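You operate a simulated robot arm through the tools that you are given. There is no shell and no other tool.

The job below is to be done with a simulated two-armed robot. You get a single attempt, and the scene is never put back.

TASK
On the yellow mat, fold the grey cloth in half.

It is judged by the outcome, as a careful person would: the job done as asked, and still so three seconds after it is handed in. It fails if anything else is knocked over, pushed out of place, dropped, spilled or broken. Flat cloth is picked up by pressing the open fingertips on it (5 to 10 N) and closing them slowly along it; thin cloth reads only 2 to 8 mm in the jaws.

THE ROBOT
Two 7-joint arms with four-finger grippers on one trunk, on a base that drives. Base frame: it is fixed to the floor where the robot stands at the start and does not move with it; the origin is under the middle of the robot, x ahead of it, y to its left, z up. Lengths are in m, angles in rad, forces in N, time in s.
The left shoulder is at the start at [0.04, 0.181, 1.13], the right one opposite. With the tool pointing down near the work surface each hand reaches from about 0.3 to 0.84 m from the robot's upright axis, wherever it stands, measured 20 degrees to its own side. Places, roughly: yellow mat [0.6, -0.1, 0.8]. Payload 3.67 kg a hand.
The tool frame of a hand sits at the grasp point between the pads (the TCP): z along the fingers, y along the line on which they close. The tips reach 0.028 m beyond it. The gripper opens to 0.112 m. The gripper's body begins 0.073 m behind the TCP.
Orientation is told as [roll, pitch, yaw] about the base's x, y, z axes, in that order, counted from this pose: with the fingers straight down and closing along the base's y, the tool's x points along the base's -x, its y along +y and its z along -z.

THE INTERFACE
- The arms move only by the tool apply_moves. It takes "left_moves", "right_moves" or both (then of equal length, played together; a hand with none holds still); each is a list of rows, each a list of 7 numbers: the shift along the tool's x, y, z in mm, then the turn, a rotation vector about the tool's x, y, z in rad, then the finger opening in mm, from 0 to 112. In form: [[tx, ty, tz, wx, wy, wz, hand], ...]. A call has 1 to 20 rows; each row shifts and turns the commanded pose from where the row before left it, along the tool's axes as they then stand. A row lasts 0.2 s, in which the tool goes at most 0.05 m and 0.15 rad; a call with a longer step from one row to the next is refused whole, and so is a gripper value outside its range. Where a pose cannot be reached the arm comes as near as it can. A force on the tool above 40 N (or 10 N above the force at the start of the call, whichever is more), or a blocked arm, ends the call early, and 0.2 s more pass. Each finger halts on what it meets, pressing with about 44 N; the grip force reading is that of the motor and also rises with nothing between the fingers. The clock runs only during rows and for 0.2 s after the last one: add rows that do not move to give the fingers time. It gives the time, the measured TCP pose, the force on the tool (base axes), the opening and the grip force at its end, in the units of the frame above (readings bear some noise), with the torque about the TCP (base axes, N m) and any sound that the robot's microphone picked up.
- Cameras (640 x 400 px; columns grow to the right, rows downward): "scene" is now at [0.0988, -0.0189, 1.3436]; the picture's right is [-0.22, -0.98, 0.00], its down [-0.69, 0.15, -0.71] and it looks along [0.69, -0.15, -0.71] (base axes); focal length 290 px, centre (320, 200). "left" rides on the left gripper at [0.06, 0.018, -0.104] in its tool frame; the picture's right is [-0.29, 0.96, 0.00], its down [-0.80, -0.24, -0.55] and it looks along [-0.53, -0.16, 0.83] (tool axes); focal length 234 px, centre (320, 200). "right" rides on the right gripper at [0.06, -0.018, -0.104] in its tool frame; the picture's right is [0.29, 0.96, 0.00], its down [-0.80, 0.24, -0.55] and it looks along [-0.53, 0.16, 0.83] (tool axes); focal length 234 px, centre (320, 200). There is no depth. A picture from a camera that has moved, and an enlarged one, comes with that camera's place and axes in the base frame and with its lens.
- snapshot(camera): a new picture of that camera. The clock stands still meanwhile.
- lift_body(by): slides the trunk up (or, below 0, down) by that many m; the arms and the scene camera ride with it, the base frame stays. It gives what a move gives, with no picture.
- roll_base(legs): drives the robot by 1 to 6 legs, each [ahead, left, turn to the left] in m, m and rad, along the robot's own axes; the way and the turn of a leg run together, so that a leg with both is an arc; at most 1.5 m and 3.142 rad a leg. The arms and the cameras ride along, it lands a little off, and it stops where it bumps. It gives what a move gives.
- aim_head(pan, tilt): turns the head with the scene camera to pan (to the left, within 1.501 rad either way) and tilt (down, from -0.506 to 1.204), counted from straight ahead of the robot. It gives what a move gives.
- inspect(camera, box): a new picture of the part [left, top, right, bottom] of that camera's present view, enlarged. The clock stands still meanwhile.
- close_job(): hands the job in; it is judged then, once.

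Places have to be worked out from the pictures, the camera data and where the tool is seen. Open the grippers and draw the arms clear of the work before you hand the job in, unless the task says otherwise.

The tools are called as a command line: name --argument value ..., lists and objects as JSON in quotes. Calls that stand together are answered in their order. apply_moves: Moves the arms, as the interface text tells. Its arguments: {"type":"object","properties":{"left_moves":{"type":"array","items":{"type":"array","items":{"type":"number"}}},"right_moves":{"type":"array","items":{"type":"array","items":{"type":"number"}}}},"required":[]} The other tools are called the same way: lift_body (by) slides the trunk up or down; roll_base (legs) drives the base; aim_head (pan, tilt) turns the head that bears the scene camera; snapshot (camera) takes a picture; inspect (camera, box) takes an enlarged picture of a part of a camera's view; close_job () hands the job in.

At the start:

```text
clock: 0.0
left_eef_pos: [0.5263, 0.1719, 0.9809]
left_orientation: [-0.001, 0.001, -0.001]
left_contact_force: [0.3, -0.3, -0.2]
left_wrist_torque: [-0.01, -0.02, 0.03]
left_opening: 0.1121
left_grip_force: 0.0
right_eef_pos: [0.5607, -0.3982, 0.9844]
right_orientation: [-0.001, 0.0, -0.001]
right_contact_force: [0.0, 0.4, 0.3]
right_wrist_torque: [-0.01, 0.0, 0.01]
right_opening: 0.112
right_grip_force: 0.1
trunk travel left (down, up): [-0.25, 0.264]
robot x, y, heading: [-0.0001, -0.0009, 0.003]
head pan, tilt: [-0.216, 0.784]
```

scene: 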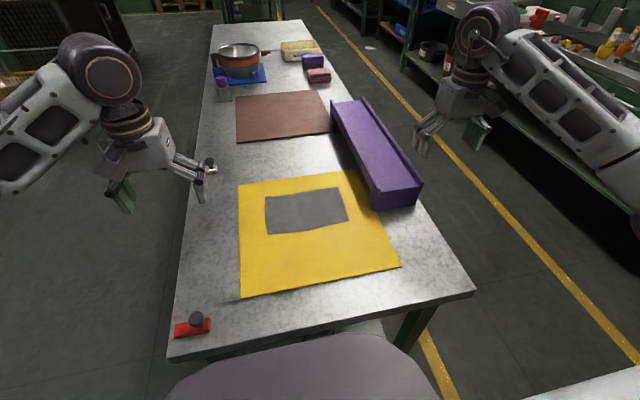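
right: 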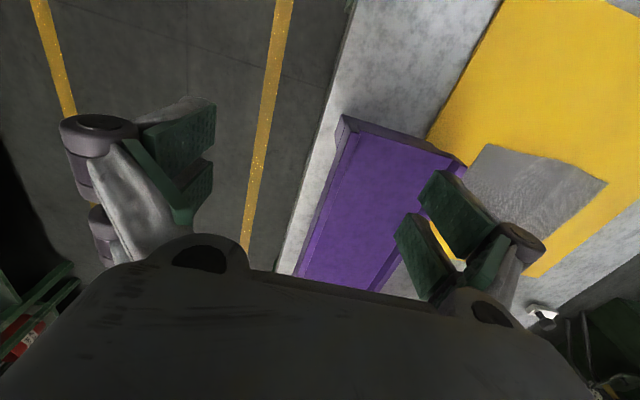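
left: 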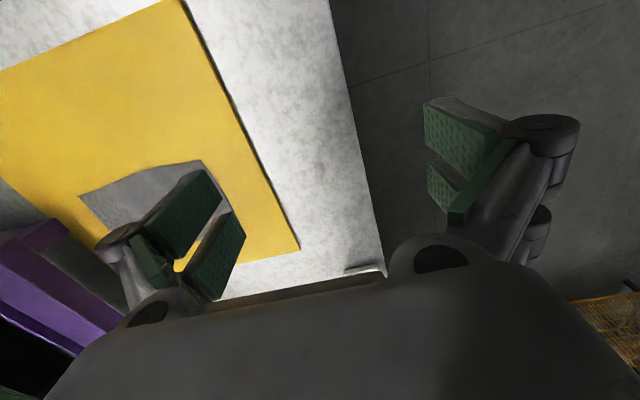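

The opening pictures put the grey cloth at about x 0.54–0.67, y −0.20–0.01 on the mat, with a purple channel to its right at y≈−0.27. I'll look closer before moving.

inspect --camera "scene" --box '[220, 150, 440, 300]'

inspect --camera "right" --box '[280, 80, 640, 305]'

```text
2.67 times, centred on (330, 225) of scene
camera zoom: at [0.0988, -0.0189, 1.3436], right [-0.22, -0.98, 0.0], down [-0.69, 0.15, -0.71], along [0.69, -0.15, -0.71], focal length 774 px, centre (293, 133)
```

zoom: 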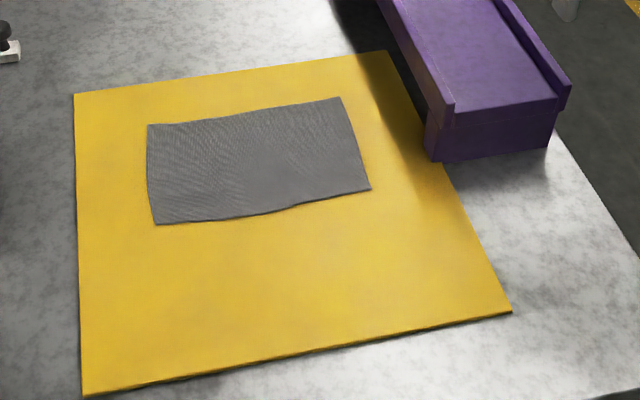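

```text
1.78 times, centred on (460, 192) of right
camera zoom: at [0.4994, -0.4157, 1.0884], right [-0.29, 0.96, 0.0], down [0.8, 0.24, 0.55], along [0.53, 0.16, -0.83], focal length 416 px, centre (71, 213)
```

zoom: 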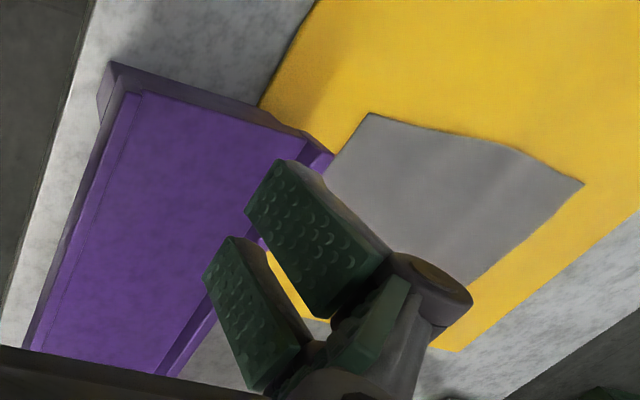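

The cloth measures about 0.13 × 0.20 m, with its near edge at x≈0.542 and corners at y≈0.008 and y≈−0.19. I'll bring both open hands above the near corners, still high, and take a look there.

apply_moves --left_moves '[[-5, -28, 5, 0, 0, 0, 60], [-5, -28, 5, 0, 0, 0, 40], [-5, -28, 10, 0, 0, 0, 30], [-5, -28, 10, 0, 0, 0, 26], [-4, -28, 10, 0, 0, 0, 26], [0, -27, 10, 0, 0, 0, 26], [0, 0, 0, 0, 0, 0, 26]]' --right_moves '[[2, 35, 5, 0, 0, 0, 60], [2, 35, 5, 0, 0, 0, 40], [2, 35, 10, 0, 0, 0, 30], [2, 35, 10, 0, 0, 0, 26], [1, 35, 10, 0, 0, 0, 26], [0, 30, 13, 0, 0, 0, 26], [0, 0, 0, 0, 0, 0, 26]]'

snapshot --camera "scene"

snapshot --camera "left"

snapshot --camera "right"

```text
clock: 1.6
left_eef_pos: [0.55, 0.0041, 0.9295]
left_orientation: [0.001, -0.001, 0.0]
left_contact_force: [0.0, 0.8, -0.2]
left_wrist_torque: [0.0, -0.02, 0.0]
left_opening: 0.0262
left_grip_force: 0.1
right_eef_pos: [0.5506, -0.1931, 0.9323]
right_orientation: [-0.001, 0.0, 0.002]
right_contact_force: [-0.6, -0.4, 0.5]
right_wrist_torque: [0.0, -0.05, -0.02]
right_opening: 0.0258
right_grip_force: 0.1
trunk travel left (down, up): [-0.25, 0.264]
robot x, y, heading: [-0.0013, -0.0007, -0.001]
head pan, tilt: [-0.216, 0.784]
```

```text
taken
camera scene: at [0.0983, -0.0187, 1.3436], right [-0.22, -0.98, 0.0], down [-0.69, 0.15, -0.71], along [0.69, -0.15, -0.71], focal length 290 px, centre (320, 200)
```

scene: 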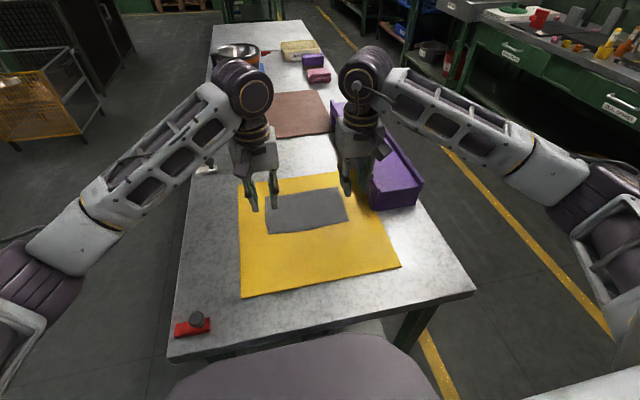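

```text
taken
camera left: at [0.49, 0.0224, 1.0344], right [0.29, 0.96, 0.0], down [0.8, -0.24, 0.55], along [0.53, -0.16, -0.83], focal length 234 px, centre (320, 200)
```

left: 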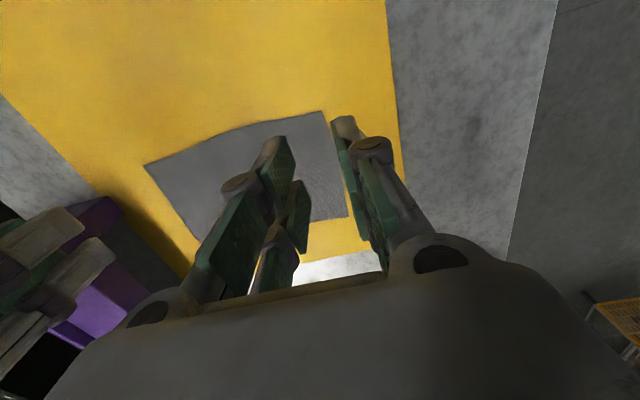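

```text
taken
camera right: at [0.4898, -0.2103, 1.0356], right [-0.29, 0.96, 0.0], down [0.8, 0.24, 0.55], along [0.53, 0.16, -0.83], focal length 234 px, centre (320, 200)
```

right: 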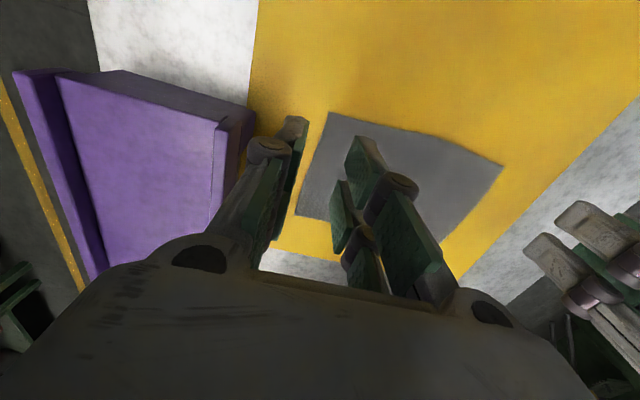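

Both wrist cameras agree with the scene camera on the near corners: left at (0.542, 0.009), right at (0.540, −0.187). I'll move the fingertips just inside each corner and come down to a little above the mat.

apply_moves --left_moves '[[0, -5, 17, 0, 0, 0, 24], [0, -5, 17, 0, 0, 0, 24], [0, -5, 17, 0, 0, 0, 24], [0, -4, 17, 0, 0, 0, 24], [0, 0, 12, 0, 0, 0, 24], [0, 0, 0, 0, 0, 0, 24]]' --right_moves '[[0, 8, 17, 0, 0, 0, 24], [0, 8, 17, 0, 0, 0, 24], [0, 7, 17, 0, 0, 0, 24], [0, 7, 17, 0, 0, 0, 24], [0, 0, 15, 0, 0, 0, 24], [0, 0, 0, 0, 0, 0, 24]]'

inspect --camera "scene" --box '[220, 150, 400, 262]'

snapshot --camera "left"

snapshot --camera "right"

```text
clock: 3.0
left_eef_pos: [0.5494, -0.014, 0.8499]
left_orientation: [0.0, 0.0, 0.002]
left_contact_force: [0.3, -0.5, 0.0]
left_wrist_torque: [-0.01, -0.01, 0.01]
left_opening: 0.0241
left_grip_force: 0.0
right_eef_pos: [0.5511, -0.1628, 0.8493]
right_orientation: [-0.002, 0.0, 0.0]
right_contact_force: [0.3, 0.4, -0.2]
right_wrist_torque: [0.04, 0.01, -0.02]
right_opening: 0.024
right_grip_force: 0.0
trunk travel left (down, up): [-0.25, 0.264]
robot x, y, heading: [0.0039, 0.0018, 0.004]
head pan, tilt: [-0.216, 0.784]
```

```text
3.56 times, centred on (310, 206) of scene
camera zoom: at [0.0987, -0.0188, 1.3436], right [-0.22, -0.98, 0.0], down [-0.69, 0.15, -0.71], along [0.69, -0.15, -0.71], focal length 1032 px, centre (356, 179)
```

zoom: 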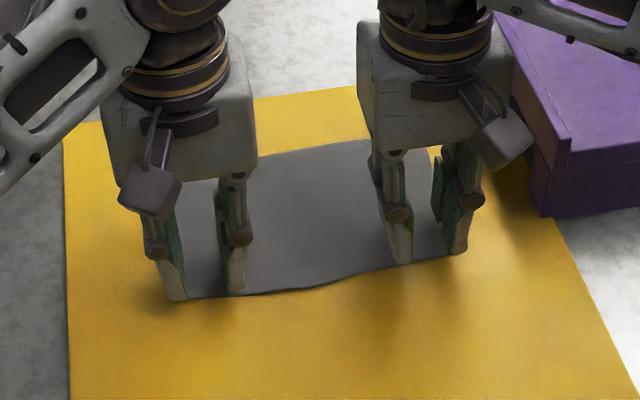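

```text
taken
camera left: at [0.4911, 0.0035, 0.9547], right [0.29, 0.96, 0.0], down [0.8, -0.24, 0.55], along [0.53, -0.16, -0.83], focal length 234 px, centre (320, 200)
```

left: 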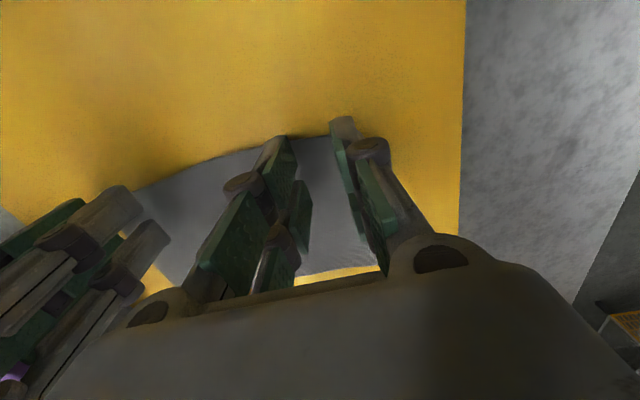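

```text
taken
camera right: at [0.4903, -0.1806, 0.9525], right [-0.29, 0.96, 0.0], down [0.8, 0.24, 0.55], along [0.53, 0.16, -0.83], focal length 234 px, centre (320, 200)
```

right: 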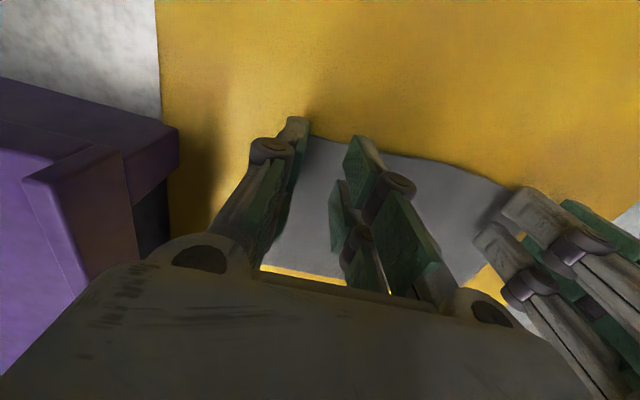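

The tips straddle the near edge correctly and sit about 20 mm above the mat. I'll creep down toward contact with small steps.

apply_moves --left_moves '[[-2, 0, 5, 0, 0, 0, 24], [-2, 0, 5, 0, 0, 0, 24], [0, 0, 4, 0, 0, 0, 24], [0, 0, 0, 0, 0, 0, 24], [0, 0, 0, 0, 0, 0, 24]]' --right_moves '[[0, 0, 5, 0, 0, 0, 24], [0, 0, 5, 0, 0, 0, 24], [0, 0, 4, 0, 0, 0, 24], [0, 0, 0, 0, 0, 0, 24], [0, 0, 0, 0, 0, 0, 24]]'

```text
clock: 4.2
left_eef_pos: [0.5541, -0.0147, 0.8369]
left_orientation: [0.0, 0.0, -0.001]
left_contact_force: [-0.3, 0.2, 0.4]
left_wrist_torque: [-0.02, -0.02, 0.01]
left_opening: 0.0239
left_grip_force: 0.0
right_eef_pos: [0.5516, -0.163, 0.8372]
right_orientation: [0.002, 0.0, 0.002]
right_contact_force: [0.1, 0.7, 6.9]
right_wrist_torque: [-0.03, -0.02, 0.01]
right_opening: 0.0238
right_grip_force: 0.1
trunk travel left (down, up): [-0.25, 0.264]
robot x, y, heading: [-0.0005, -0.0026, 0.004]
head pan, tilt: [-0.216, 0.784]
```

The right hand is touching with about 7 N and the left is just above contact, so the cloth top is near z 0.809. I'll press the left down 3 mm to match.

apply_moves --left_moves '[[0, 0, 1.5, 0, 0, 0, 24], [0, 0, 1.5, 0, 0, 0, 24], [0, 0, 0, 0, 0, 0, 24]]'

inspect --camera "scene" --box '[220, 150, 400, 262]'

```text
clock: 5.0
left_eef_pos: [0.5525, -0.0139, 0.835]
left_orientation: [-0.002, -0.003, 0.001]
left_contact_force: [2.7, 0.6, 17.5]
left_wrist_torque: [0.1, 0.01, 0.03]
left_opening: 0.0238
left_grip_force: 0.0
right_eef_pos: [0.5495, -0.163, 0.835]
right_orientation: [0.0, -0.002, 0.001]
right_contact_force: [4.3, 0.4, 3.8]
right_wrist_torque: [-0.03, -0.09, -0.02]
right_opening: 0.024
right_grip_force: 0.2
trunk travel left (down, up): [-0.25, 0.264]
robot x, y, heading: [-0.0007, 0.0031, -0.004]
head pan, tilt: [-0.216, 0.784]
```

```text
3.56 times, centred on (310, 206) of scene
camera zoom: at [0.0974, -0.0187, 1.3438], right [-0.21, -0.98, 0.0], down [-0.69, 0.15, -0.71], along [0.69, -0.15, -0.71], focal length 1032 px, centre (356, 179)
```

zoom: 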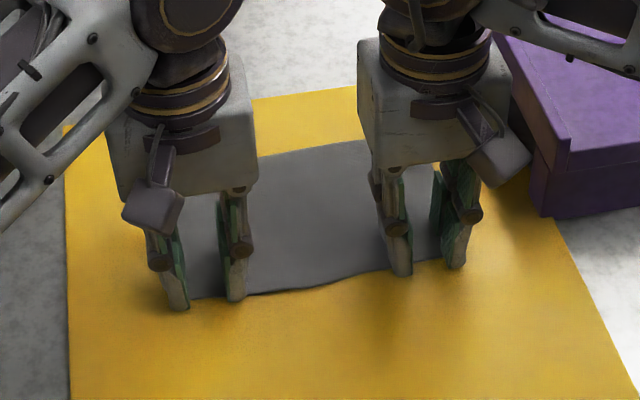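

The left hand now presses 17 N and the right about 4 N. I'll ease the left up and the right down slightly, to reach 5–10 N each.

apply_moves --left_moves '[[0, 0, -1.3, 0, 0, 0, 24], [0, 0, 0, 0, 0, 0, 24], [0, 0, 0, 0, 0, 0, 24]]' --right_moves '[[0, 0, 0.5, 0, 0, 0, 24], [0, 0, 0, 0, 0, 0, 24], [0, 0, 0, 0, 0, 0, 24]]'

```text
clock: 5.8
left_eef_pos: [0.5544, -0.0138, 0.8351]
left_orientation: [0.001, 0.0, 0.001]
left_contact_force: [7.6, -2.2, 13.0]
left_wrist_torque: [0.0, -0.23, -0.03]
left_opening: 0.0241
left_grip_force: 0.0
right_eef_pos: [0.5501, -0.1626, 0.8364]
right_orientation: [-0.002, -0.002, 0.002]
right_contact_force: [1.6, 0.4, 12.7]
right_wrist_torque: [-0.07, -0.05, -0.02]
right_opening: 0.024
right_grip_force: 0.0
trunk travel left (down, up): [-0.25, 0.264]
robot x, y, heading: [0.0025, -0.0006, -0.005]
head pan, tilt: [-0.216, 0.784]
```

Both hands now press about 13 N, a bit much. I'll ease both up slightly and then close slowly, drifting the hands inward so the middle of the cloth isn't stretched.

apply_moves --left_moves '[[0, 0, -0.6, 0, 0, 0, 24], [0, 0, 0, 0, 0, 0, 24], [0, -0.8, 0, 0, 0, 0, 22], [0, -0.8, 0, 0, 0, 0, 20], [0, -0.8, 0, 0, 0, 0, 18], [0, -0.8, 0, 0, 0, 0, 16], [0, -0.8, 0, 0, 0, 0, 14], [0, -0.8, 0, 0, 0, 0, 12]]' --right_moves '[[0, 0, -0.6, 0, 0, 0, 24], [0, 0, 0, 0, 0, 0, 24], [0, 0.8, 0, 0, 0, 0, 22], [0, 0.8, 0, 0, 0, 0, 20], [0, 0.8, 0, 0, 0, 0, 18], [0, 0.8, 0, 0, 0, 0, 16], [0, 0.8, 0, 0, 0, 0, 14], [0, 0.8, 0, 0, 0, 0, 12]]'

inspect --camera "scene" --box '[220, 150, 400, 262]'

snapshot --camera "left"

snapshot --camera "right"

```text
clock: 7.6
left_eef_pos: [0.5534, -0.0197, 0.8347]
left_orientation: [0.001, -0.001, 0.0]
left_contact_force: [-0.3, 0.9, 1.0]
left_wrist_torque: [0.02, 0.0, 0.02]
left_opening: 0.012
left_grip_force: 0.1
right_eef_pos: [0.5512, -0.1585, 0.8355]
right_orientation: [0.0, 0.0, 0.001]
right_contact_force: [-2.2, -3.3, 7.9]
right_wrist_torque: [-0.09, 0.08, -0.03]
right_opening: 0.0124
right_grip_force: 0.3
trunk travel left (down, up): [-0.25, 0.264]
robot x, y, heading: [0.0058, -0.0011, -0.001]
head pan, tilt: [-0.216, 0.784]
```

```text
3.56 times, centred on (310, 206) of scene
camera zoom: at [0.0977, -0.0191, 1.3436], right [-0.22, -0.98, 0.0], down [-0.69, 0.15, -0.71], along [0.69, -0.15, -0.71], focal length 1032 px, centre (356, 179)
```

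zoom: 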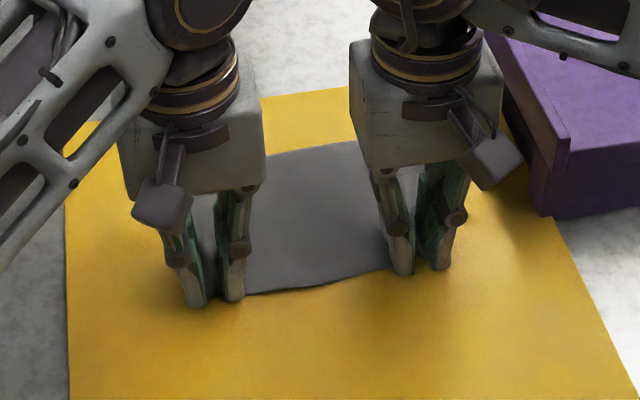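

```text
taken
camera left: at [0.494, -0.0015, 0.9396], right [0.29, 0.96, 0.0], down [0.8, -0.24, 0.55], along [0.53, -0.16, -0.83], focal length 234 px, centre (320, 200)
```

left: 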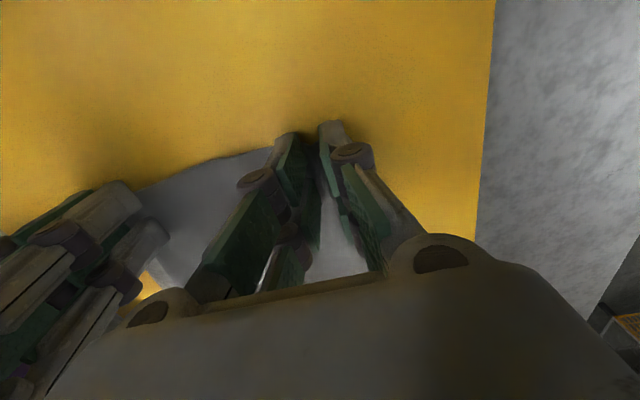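

```text
taken
camera right: at [0.4896, -0.1762, 0.9388], right [-0.29, 0.96, 0.0], down [0.8, 0.24, 0.55], along [0.53, 0.16, -0.83], focal length 234 px, centre (320, 200)
```

right: 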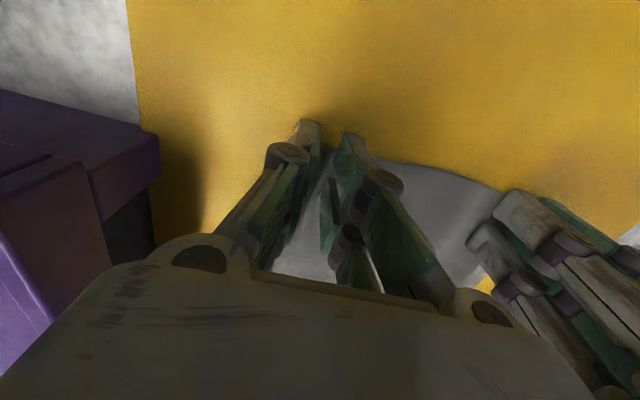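

The left press has fallen to about 1 N while the right holds near 8 N. I'll check closely whether cloth is rising between the jaws.

inspect --camera "left" --box '[240, 100, 440, 300]'

inspect --camera "right" --box '[220, 100, 440, 300]'

inspect --camera "scene" --box '[260, 200, 360, 250]'

```text
2.00 times, centred on (340, 200) of left
camera zoom: at [0.494, -0.0015, 0.9396], right [0.29, 0.96, 0.0], down [0.8, -0.24, 0.55], along [0.53, -0.16, -0.83], focal length 468 px, centre (280, 200)
```

zoom: 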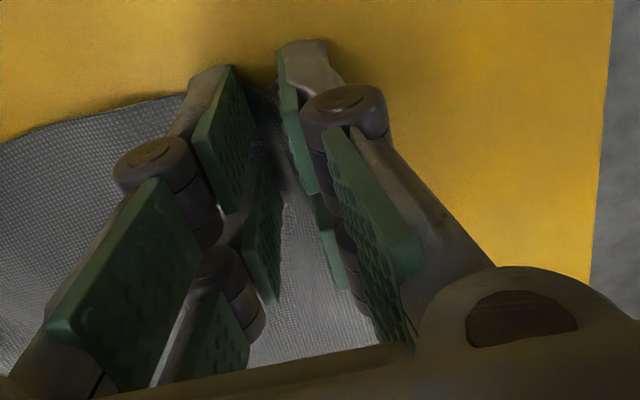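

```text
2.00 times, centred on (330, 200) of right
camera zoom: at [0.4896, -0.1762, 0.9388], right [-0.29, 0.96, 0.0], down [0.8, 0.24, 0.55], along [0.53, 0.16, -0.83], focal length 468 px, centre (300, 200)
```

zoom: 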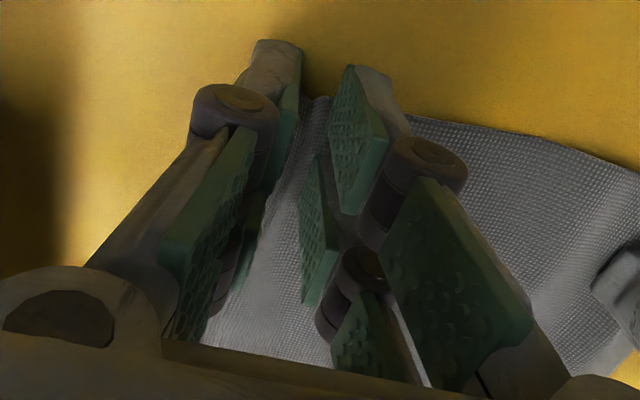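

```text
6.40 times, centred on (310, 225) of scene
camera zoom: at [0.0977, -0.0191, 1.3436], right [-0.22, -0.98, 0.0], down [-0.69, 0.15, -0.71], along [0.69, -0.15, -0.71], focal length 1859 px, centre (384, 40)
```

zoom: 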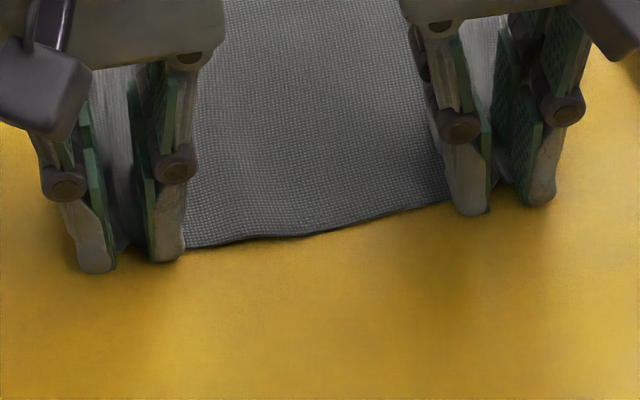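

The cloth seems to be rising between the jaws, though the tips overhang the edge by several mm. I'll press the left slightly more and finish closing, then read the openings.

apply_moves --left_moves '[[0, 0, 1.0, 0, 0, 0, 12], [0, -0.6, 0, 0, 0, 0, 10], [0, -0.6, 0, 0, 0, 0, 8], [0, -0.6, 0, 0, 0, 0, 6], [0, -0.5, 0, 0, 0, 0, 4], [0, 0, 0, 0, 0, 0, 2], [0, 0, 0, 0, 0, 0, 0], [0, 0, 0, 0, 0, 0, 0], [0, 0, 0, 0, 0, 0, 0]]' --right_moves '[[0, 0, 0, 0, 0, 0, 12], [0, 0.6, 0, 0, 0, 0, 10], [0, 0.6, 0, 0, 0, 0, 8], [0, 0.6, 0, 0, 0, 0, 6], [0, 0.5, 0, 0, 0, 0, 4], [0, 0, 0, 0, 0, 0, 2], [0, 0, 0, 0, 0, 0, 0], [0, 0, 0, 0, 0, 0, 0], [0, 0, 0, 0, 0, 0, 0]]'

inspect --camera "left" --box '[240, 100, 440, 300]'

inspect --camera "right" --box '[220, 100, 440, 300]'

inspect --camera "scene" --box '[260, 200, 360, 250]'

```text
clock: 9.6
left_eef_pos: [0.5535, -0.0224, 0.8349]
left_orientation: [0.0, 0.002, 0.0]
left_contact_force: [-0.4, -3.4, 9.5]
left_wrist_torque: [-0.23, 0.06, 0.02]
left_opening: 0.0013
left_grip_force: 38.5
right_eef_pos: [0.5514, -0.1564, 0.8353]
right_orientation: [0.002, 0.001, -0.001]
right_contact_force: [0.1, 3.1, 1.9]
right_wrist_torque: [0.06, -0.01, -0.05]
right_opening: 0.0018
right_grip_force: 39.1
trunk travel left (down, up): [-0.25, 0.264]
robot x, y, heading: [0.0, -0.0012, 0.003]
head pan, tilt: [-0.216, 0.784]
```

```text
2.00 times, centred on (340, 200) of left
camera zoom: at [0.4943, -0.0039, 0.9385], right [0.29, 0.96, 0.0], down [0.8, -0.24, 0.55], along [0.53, -0.16, -0.83], focal length 468 px, centre (280, 200)
```

zoom: 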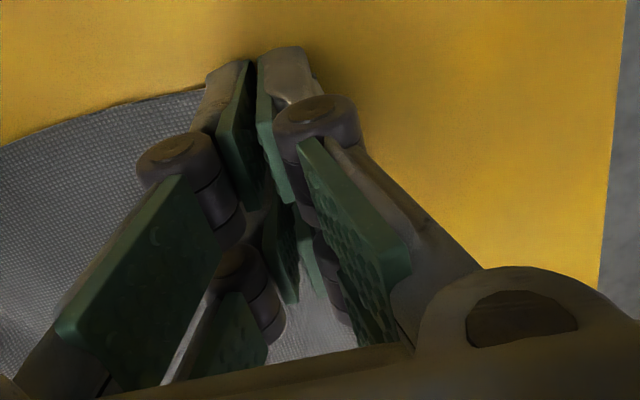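

```text
2.00 times, centred on (330, 200) of right
camera zoom: at [0.4899, -0.1736, 0.9387], right [-0.29, 0.96, 0.0], down [0.8, 0.24, 0.55], along [0.53, 0.16, -0.83], focal length 468 px, centre (300, 200)
```

zoom: 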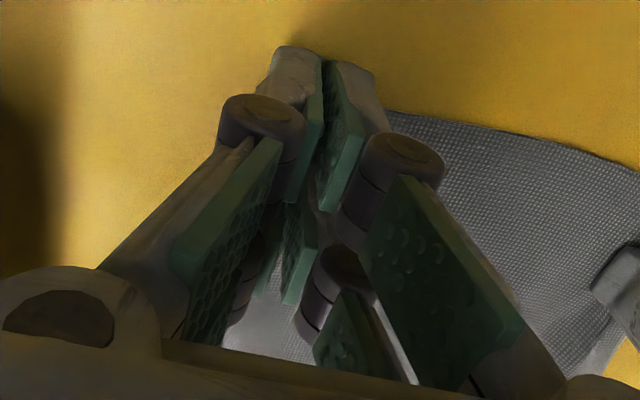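

```text
6.40 times, centred on (310, 225) of scene
camera zoom: at [0.0983, -0.0189, 1.3436], right [-0.22, -0.98, 0.0], down [-0.69, 0.15, -0.71], along [0.69, -0.15, -0.71], focal length 1859 px, centre (384, 40)
```

zoom: 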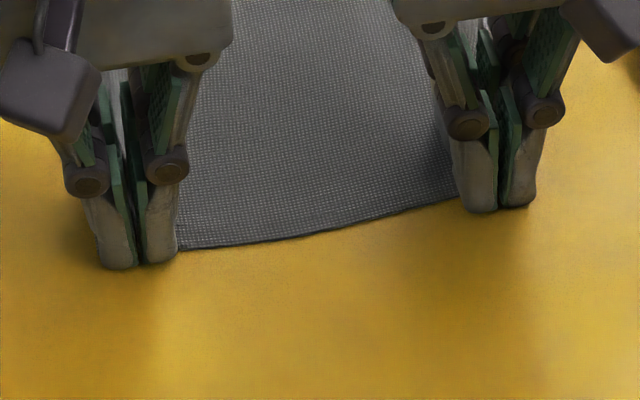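

Openings read 1.3 and 1.8 mm, which may be a thin cloth catch. I'll lift both hands 15 mm together to see whether the corners come along.

apply_moves --left_moves '[[0, 0, -5, 0, 0, 0, 0], [0, 0, -5, 0, 0, 0, 0], [0, 0, -5, 0, 0, 0, 0], [0, 0, 0, 0, 0, 0, 0]]' --right_moves '[[0, 0, -5, 0, 0, 0, 0], [0, 0, -5, 0, 0, 0, 0], [0, 0, -5, 0, 0, 0, 0], [0, 0, 0, 0, 0, 0, 0]]'

inspect --camera "scene" --box '[250, 180, 370, 255]'

snapshot --camera "left"

snapshot --camera "right"

```text
clock: 10.6
left_eef_pos: [0.5547, -0.0217, 0.848]
left_orientation: [0.001, -0.002, 0.001]
left_contact_force: [0.9, -1.8, -1.7]
left_wrist_torque: [-0.03, -0.01, 0.05]
left_opening: 0.0034
left_grip_force: 42.0
right_eef_pos: [0.5521, -0.156, 0.8501]
right_orientation: [-0.003, 0.0, 0.0]
right_contact_force: [0.5, 2.5, -0.3]
right_wrist_torque: [0.1, 0.03, -0.01]
right_opening: 0.003
right_grip_force: 42.1
trunk travel left (down, up): [-0.25, 0.264]
robot x, y, heading: [-0.0022, 0.0005, 0.0]
head pan, tilt: [-0.216, 0.784]
```

```text
5.33 times, centred on (310, 218) of scene
camera zoom: at [0.0988, -0.0189, 1.3435], right [-0.22, -0.98, 0.0], down [-0.69, 0.15, -0.71], along [0.69, -0.15, -0.71], focal length 1549 px, centre (373, 107)
```

zoom: 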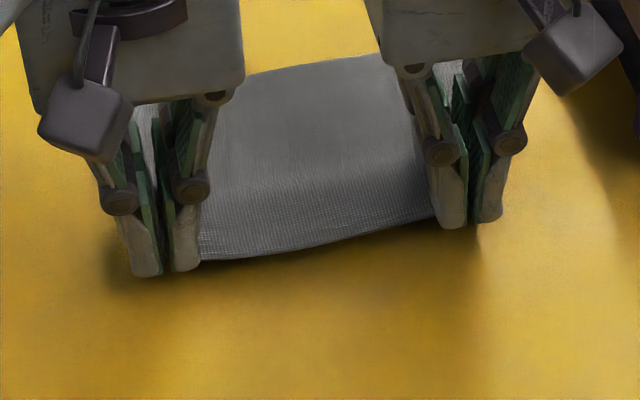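

```text
taken
camera left: at [0.4945, -0.0037, 0.9531], right [0.29, 0.96, 0.0], down [0.8, -0.24, 0.55], along [0.53, -0.16, -0.83], focal length 234 px, centre (320, 200)
```

left: 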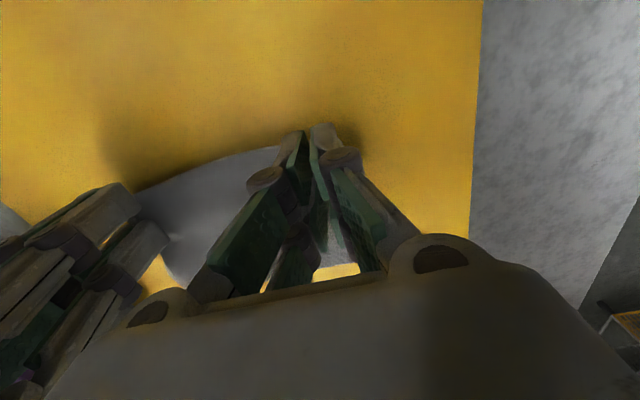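

```text
taken
camera right: at [0.4905, -0.1733, 0.9536], right [-0.29, 0.96, 0.0], down [0.8, 0.24, 0.55], along [0.53, 0.16, -0.83], focal length 234 px, centre (320, 200)
```

right: 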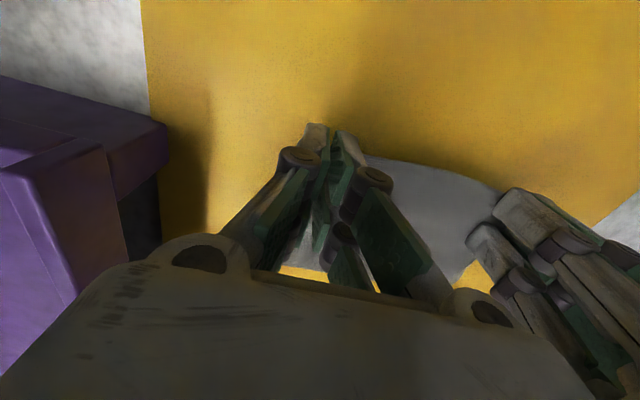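

The cloth is caught in both jaws at about 3 mm each, and the near edge hangs straight between the hands. I'll lift it clear so it hangs, easing the sideways tension by about 1 mm. Then I'll lay the lower half down and bring the top back over it, so the hands never have to turn.

apply_moves --left_moves '[[0, -0.3, -6, 0, 0, 0, 0], [0, -0.3, -7, 0, 0, 0, 0], [0, -0.2, -8, 0, 0, 0, 0], [0, 0, -8, 0, 0, 0, 0], [0, 0, -8, 0, 0, 0, 0], [0, 0, -8, 0, 0, 0, 0], [0, 0, -8, 0, 0, 0, 0], [0, 0, 0, 0, 0, 0, 0]]' --right_moves '[[0, 0.3, -6, 0, 0, 0, 0], [0, 0.3, -7, 0, 0, 0, 0], [0, 0.2, -8, 0, 0, 0, 0], [0, 0, -8, 0, 0, 0, 0], [0, 0, -8, 0, 0, 0, 0], [0, 0, -8, 0, 0, 0, 0], [0, 0, -8, 0, 0, 0, 0], [0, 0, 0, 0, 0, 0, 0]]'

snapshot --camera "scene"

snapshot --camera "left"

snapshot --camera "right"

```text
clock: 12.4
left_eef_pos: [0.555, -0.0224, 0.9023]
left_orientation: [0.001, 0.0, -0.002]
left_contact_force: [-0.4, -0.4, 1.4]
left_wrist_torque: [0.1, 0.04, 0.03]
left_opening: 0.0021
left_grip_force: 42.3
right_eef_pos: [0.5511, -0.1558, 0.9027]
right_orientation: [0.0, 0.002, 0.001]
right_contact_force: [1.0, 1.4, -2.3]
right_wrist_torque: [0.01, 0.01, 0.02]
right_opening: 0.0034
right_grip_force: 43.7
trunk travel left (down, up): [-0.25, 0.264]
robot x, y, heading: [0.0001, -0.0032, 0.003]
head pan, tilt: [-0.216, 0.784]
```

```text
taken
camera scene: at [0.0989, -0.0189, 1.3435], right [-0.22, -0.98, 0.0], down [-0.69, 0.15, -0.71], along [0.69, -0.15, -0.71], focal length 290 px, centre (320, 200)
```

scene: 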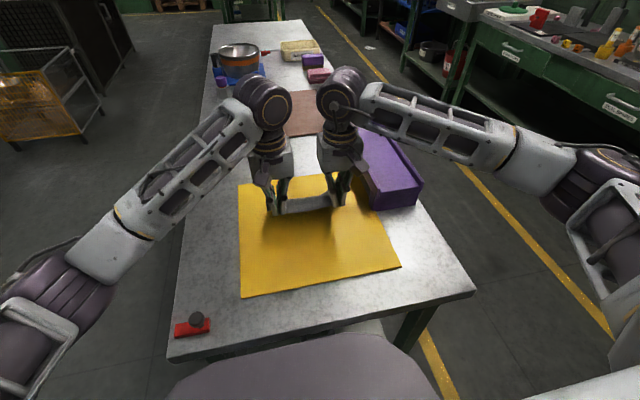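

```text
taken
camera left: at [0.4951, -0.0046, 1.0065], right [0.29, 0.96, 0.0], down [0.8, -0.24, 0.55], along [0.53, -0.16, -0.83], focal length 234 px, centre (320, 200)
```

left: 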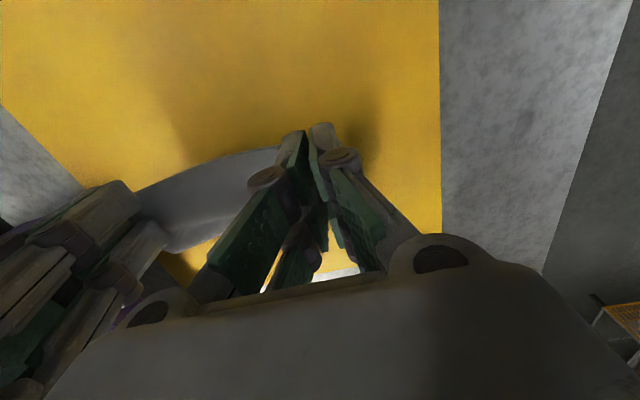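

```text
taken
camera right: at [0.4903, -0.1727, 1.0067], right [-0.29, 0.96, 0.0], down [0.8, 0.24, 0.55], along [0.53, 0.16, -0.83], focal length 234 px, centre (320, 200)
```

right: 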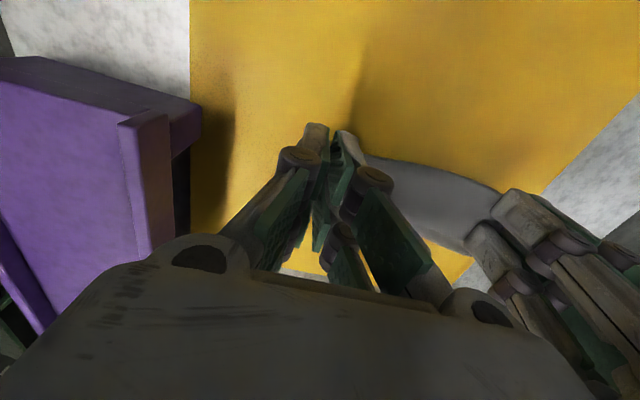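

The jaws still hold the cloth at 65 mm up. I'll zoom in on its shape before lifting further.

inspect --camera "scene" --box '[235, 150, 395, 250]'

inspect --camera "left" --box '[80, 100, 400, 300]'

```text
4.00 times, centred on (315, 200) of scene
camera zoom: at [0.0989, -0.0189, 1.3435], right [-0.22, -0.98, 0.0], down [-0.69, 0.15, -0.71], along [0.69, -0.15, -0.71], focal length 1162 px, centre (340, 200)
```

zoom: 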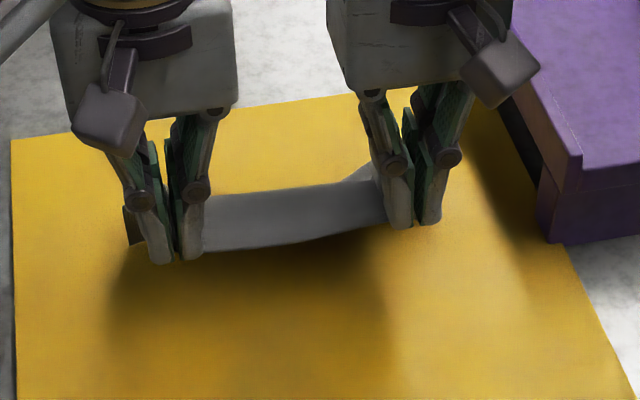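

```text
2.00 times, centred on (240, 200) of left
camera zoom: at [0.4951, -0.0046, 1.0065], right [0.29, 0.96, 0.0], down [0.8, -0.24, 0.55], along [0.53, -0.16, -0.83], focal length 468 px, centre (480, 200)
```

zoom: 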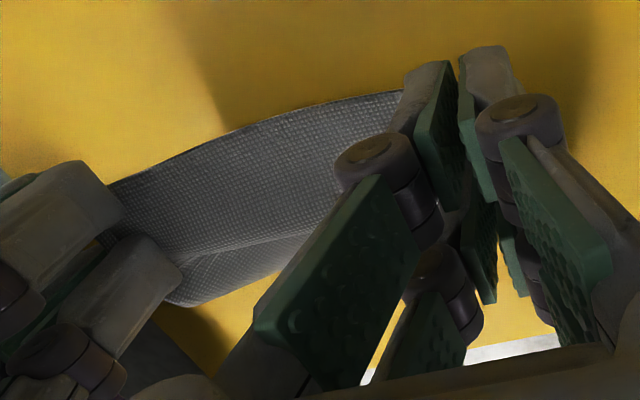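

The cloth curves smoothly and its far end has nearly left the mat. I'll continue lifting another 56 mm so the whole cloth hangs.

apply_moves --left_moves '[[0, 0, -8, 0, 0, 0, 0], [0, 0, -8, 0, 0, 0, 0], [0, 0, -8, 0, 0, 0, 0], [0, 0, -8, 0, 0, 0, 0], [0, 0, -8, 0, 0, 0, 0], [0, 0, -8, 0, 0, 0, 0], [0, 0, -8, 0, 0, 0, 0], [0, 0, 0, 0, 0, 0, 0], [0, 0, 0, 0, 0, 0, 0], [0, 0, 0, 0, 0, 0, 0]]' --right_moves '[[0, 0, -8, 0, 0, 0, 0], [0, 0, -8, 0, 0, 0, 0], [0, 0, -8, 0, 0, 0, 0], [0, 0, -8, 0, 0, 0, 0], [0, 0, -8, 0, 0, 0, 0], [0, 0, -8, 0, 0, 0, 0], [0, 0, -8, 0, 0, 0, 0], [0, 0, 0, 0, 0, 0, 0], [0, 0, 0, 0, 0, 0, 0], [0, 0, 0, 0, 0, 0, 0]]'

inspect --camera "scene" --box '[235, 150, 395, 250]'

snapshot --camera "left"

snapshot --camera "right"

```text
clock: 14.6
left_eef_pos: [0.555, -0.0223, 0.9572]
left_orientation: [0.003, 0.0, 0.001]
left_contact_force: [1.3, -1.3, -1.2]
left_wrist_torque: [0.0, -0.01, 0.01]
left_opening: 0.0029
left_grip_force: 39.2
right_eef_pos: [0.5511, -0.1558, 0.9587]
right_orientation: [0.0, 0.0, -0.001]
right_contact_force: [-0.7, 0.3, -1.1]
right_wrist_torque: [0.04, 0.02, -0.01]
right_opening: 0.0033
right_grip_force: 43.9
trunk travel left (down, up): [-0.25, 0.264]
robot x, y, heading: [0.0002, -0.0, -0.002]
head pan, tilt: [-0.216, 0.784]
```

```text
4.00 times, centred on (315, 200) of scene
camera zoom: at [0.0988, -0.0189, 1.3435], right [-0.22, -0.98, 0.0], down [-0.69, 0.15, -0.71], along [0.69, -0.15, -0.71], focal length 1162 px, centre (340, 200)
```

zoom: 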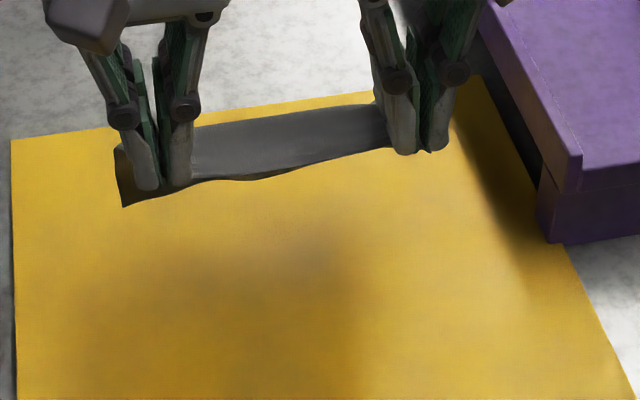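

```text
taken
camera left: at [0.4949, -0.004, 1.0624], right [0.29, 0.96, 0.0], down [0.8, -0.24, 0.55], along [0.53, -0.16, -0.83], focal length 234 px, centre (320, 200)
```

left: 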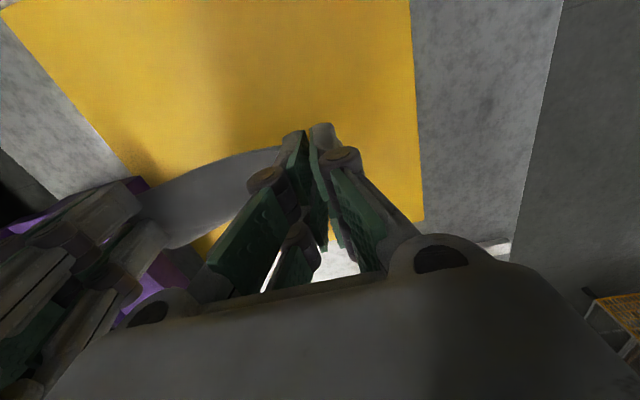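

```text
taken
camera right: at [0.4907, -0.1729, 1.0627], right [-0.29, 0.96, 0.0], down [0.8, 0.24, 0.55], along [0.53, 0.16, -0.83], focal length 234 px, centre (320, 200)
```

right: 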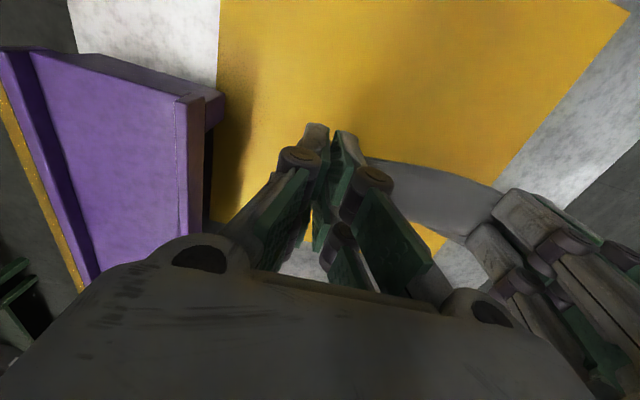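

The cloth hangs free now, with its lower edge around x≈0.61, z≈0.85, so it has some stiffness. I'll zoom in to judge how it bends.

inspect --camera "scene" --box '[250, 160, 360, 220]'

inspect --camera "right" --box '[290, 110, 530, 290]'

inspect --camera "left" --box '[100, 110, 400, 300]'

```text
5.82 times, centred on (305, 190) of scene
camera zoom: at [0.0988, -0.0189, 1.3435], right [-0.22, -0.98, 0.0], down [-0.69, 0.15, -0.71], along [0.69, -0.15, -0.71], focal length 1690 px, centre (407, 258)
```

zoom: 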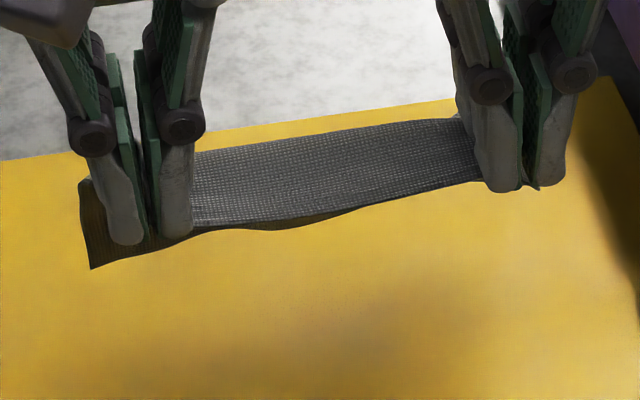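

```text
2.22 times, centred on (410, 200) of right
camera zoom: at [0.4907, -0.1729, 1.0627], right [-0.29, 0.96, 0.0], down [0.8, 0.24, 0.55], along [0.53, 0.16, -0.83], focal length 520 px, centre (120, 200)
```

zoom: 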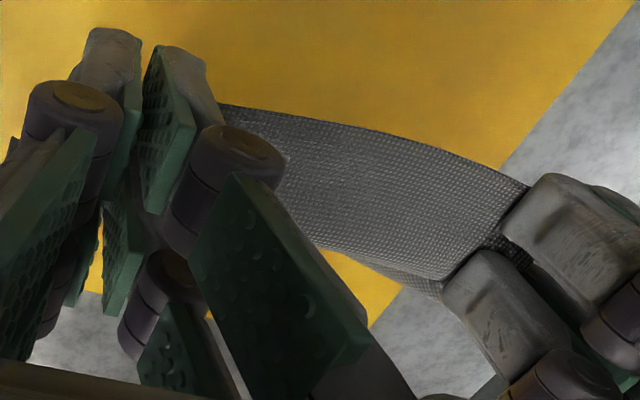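

```text
2.11 times, centred on (250, 205) of left
camera zoom: at [0.4949, -0.004, 1.0624], right [0.29, 0.96, 0.0], down [0.8, -0.24, 0.55], along [0.53, -0.16, -0.83], focal length 493 px, centre (467, 190)
```

zoom: 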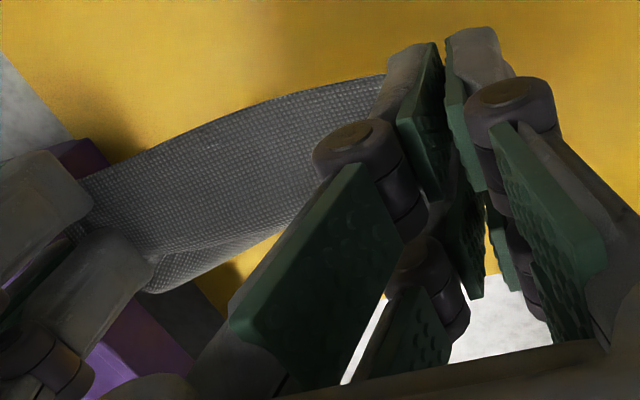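

The cloth bends as one smooth sheet from the hands down, with the jaws holding its edge horizontal. Tipping the fingers back toward the robot would make it hang straighter, so I'll try pitching both hands together while they're high.

apply_moves --left_moves '[[0, 0, -3, 0, 0.08, 0, 0], [0, 0, -3, 0, 0.08, 0, 0], [0, 0, -3, 0, 0.08, 0, 0], [0, 0, -3, 0, 0.08, 0, 0], [0, 0, -3, 0, 0.08, 0, 0], [0, 0, 0, 0, 0, 0, 0]]' --right_moves '[[0, 0, -3, 0, 0.08, 0, 0], [0, 0, -3, 0, 0.08, 0, 0], [0, 0, -3, 0, 0.08, 0, 0], [0, 0, -3, 0, 0.08, 0, 0], [0, 0, -3, 0, 0.08, 0, 0], [0, 0, 0, 0, 0, 0, 0]]'

snapshot --camera "scene"

```text
clock: 16.0
left_eef_pos: [0.5565, -0.0219, 0.9742]
left_orientation: [-0.001, 0.402, 0.0]
left_contact_force: [-0.9, 0.2, -2.0]
left_wrist_torque: [0.02, -0.06, -0.03]
left_opening: 0.0034
left_grip_force: 41.9
right_eef_pos: [0.5537, -0.1553, 0.9738]
right_orientation: [0.001, 0.401, -0.001]
right_contact_force: [-2.7, 0.7, -5.0]
right_wrist_torque: [0.01, -0.03, 0.02]
right_opening: 0.003
right_grip_force: 35.2
trunk travel left (down, up): [-0.25, 0.264]
robot x, y, heading: [-0.0026, -0.0026, -0.005]
head pan, tilt: [-0.216, 0.784]
```

```text
taken
camera scene: at [0.0986, -0.019, 1.3436], right [-0.22, -0.98, 0.0], down [-0.69, 0.15, -0.71], along [0.69, -0.15, -0.71], focal length 290 px, centre (320, 200)
```

scene: 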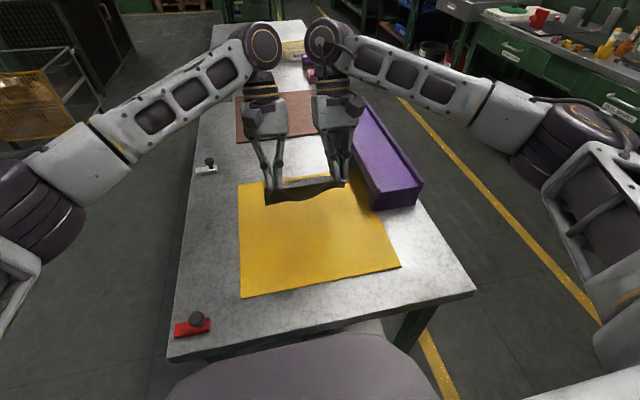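

Pitching works well (0.40 rad on both hands) and the wrists stay clear of each other. I'll continue to about 0.9 rad.

apply_moves --left_moves '[[0, 0, 0, 0, 0.1, 0, 0], [0, 0, 0, 0, 0.1, 0, 0], [0, 0, 0, 0, 0.1, 0, 0], [0, 0, 0, 0, 0.1, 0, 0], [0, 0, 0, 0, 0.1, 0, 0], [0, 0, 0, 0, 0, 0, 0]]' --right_moves '[[0, 0, 0, 0, 0.1, 0, 0], [0, 0, 0, 0, 0.1, 0, 0], [0, 0, 0, 0, 0.1, 0, 0], [0, 0, 0, 0, 0.1, 0, 0], [0, 0, 0, 0, 0.1, 0, 0], [0, 0, 0, 0, 0, 0, 0]]'

snapshot --camera "scene"

inspect --camera "scene" --box '[240, 150, 370, 230]'

```text
clock: 17.4
left_eef_pos: [0.557, -0.0271, 0.9723]
left_orientation: [0.003, 0.802, 0.001]
left_contact_force: [-0.3, -1.2, -0.5]
left_wrist_torque: [0.08, 0.02, -0.04]
left_opening: 0.0021
left_grip_force: 39.2
left hand out of reach, approached as far as the arm can: row 5
right_eef_pos: [0.5551, -0.1602, 0.9725]
right_orientation: [0.007, 0.899, 0.003]
right_contact_force: [1.4, 0.0, 0.4]
right_wrist_torque: [0.03, -0.01, -0.08]
right_opening: 0.0013
right_grip_force: 37.5
trunk travel left (down, up): [-0.25, 0.264]
robot x, y, heading: [-0.0007, -0.0003, -0.006]
head pan, tilt: [-0.216, 0.784]
```

```text
taken
camera scene: at [0.0998, -0.0236, 1.3434], right [-0.22, -0.98, 0.0], down [-0.69, 0.15, -0.71], along [0.69, -0.15, -0.71], focal length 290 px, centre (320, 200)
```

scene: 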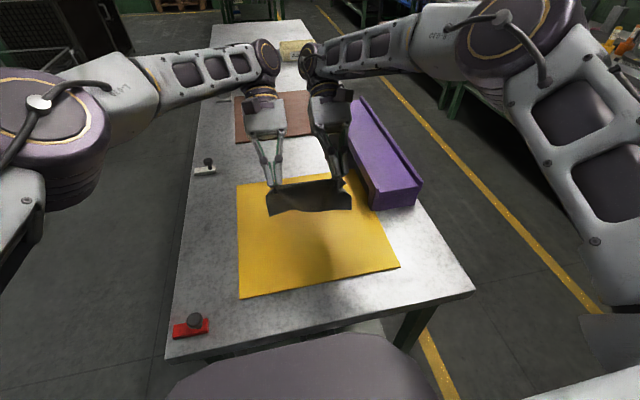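

```text
4.92 times, centred on (305, 190) of scene
camera zoom: at [0.0998, -0.0236, 1.3434], right [-0.22, -0.98, 0.0], down [-0.69, 0.15, -0.71], along [0.69, -0.15, -0.71], focal length 1430 px, centre (394, 249)
```

zoom: 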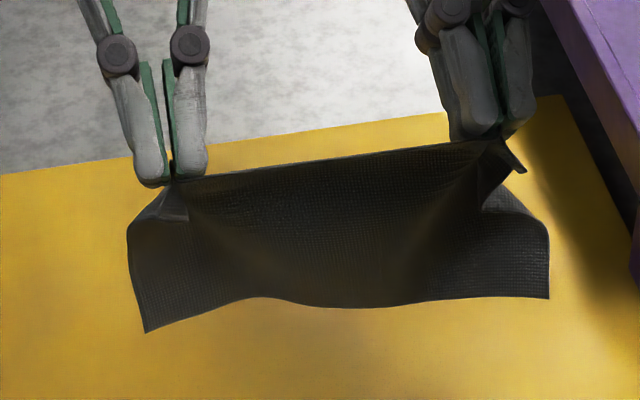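

At about 0.8–0.9 rad the cloth hangs almost straight, with its lower edge near z≈0.83, but the left arm is at its reach limit. I'll back the pitch off by 0.1 on both hands and see how the poses respond.

apply_moves --left_moves '[[0, 0, 0, 0, -0.05, 0, 0], [0, 0, 0, 0, -0.05, 0, 0], [0, 0, 0, 0, 0, 0, 0]]' --right_moves '[[0, 0, 0, 0, -0.1, 0, 0], [0, 0, 0, 0, -0.1, 0, 0], [0, 0, 0, 0, 0, 0, 0]]'

inspect --camera "scene" --box '[240, 150, 370, 230]'

```text
clock: 18.2
left_eef_pos: [0.5569, -0.0213, 0.9724]
left_orientation: [0.001, 0.699, 0.001]
left_contact_force: [-0.9, -0.6, -0.7]
left_wrist_torque: [0.01, 0.01, 0.04]
left_opening: 0.0032
left_grip_force: 40.5
right_eef_pos: [0.555, -0.1552, 0.9736]
right_orientation: [-0.003, 0.699, -0.003]
right_contact_force: [4.0, 1.1, 3.8]
right_wrist_torque: [-0.03, 0.01, 0.02]
right_opening: 0.0031
right_grip_force: 39.5
trunk travel left (down, up): [-0.25, 0.264]
robot x, y, heading: [0.0004, 0.0014, -0.001]
head pan, tilt: [-0.216, 0.784]
```

```text
4.92 times, centred on (305, 190) of scene
camera zoom: at [0.0994, -0.0181, 1.3435], right [-0.21, -0.98, 0.0], down [-0.69, 0.15, -0.71], along [0.69, -0.15, -0.71], focal length 1430 px, centre (394, 249)
```

zoom: 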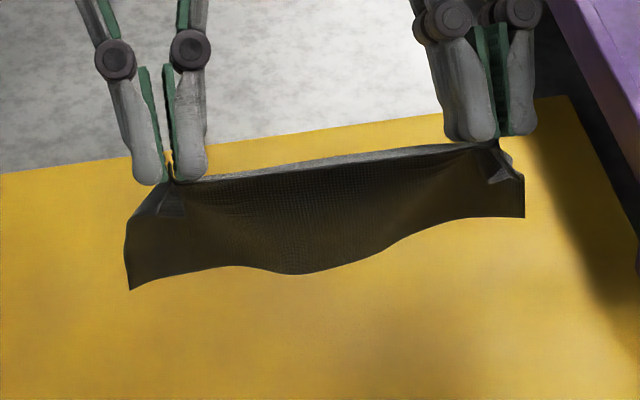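

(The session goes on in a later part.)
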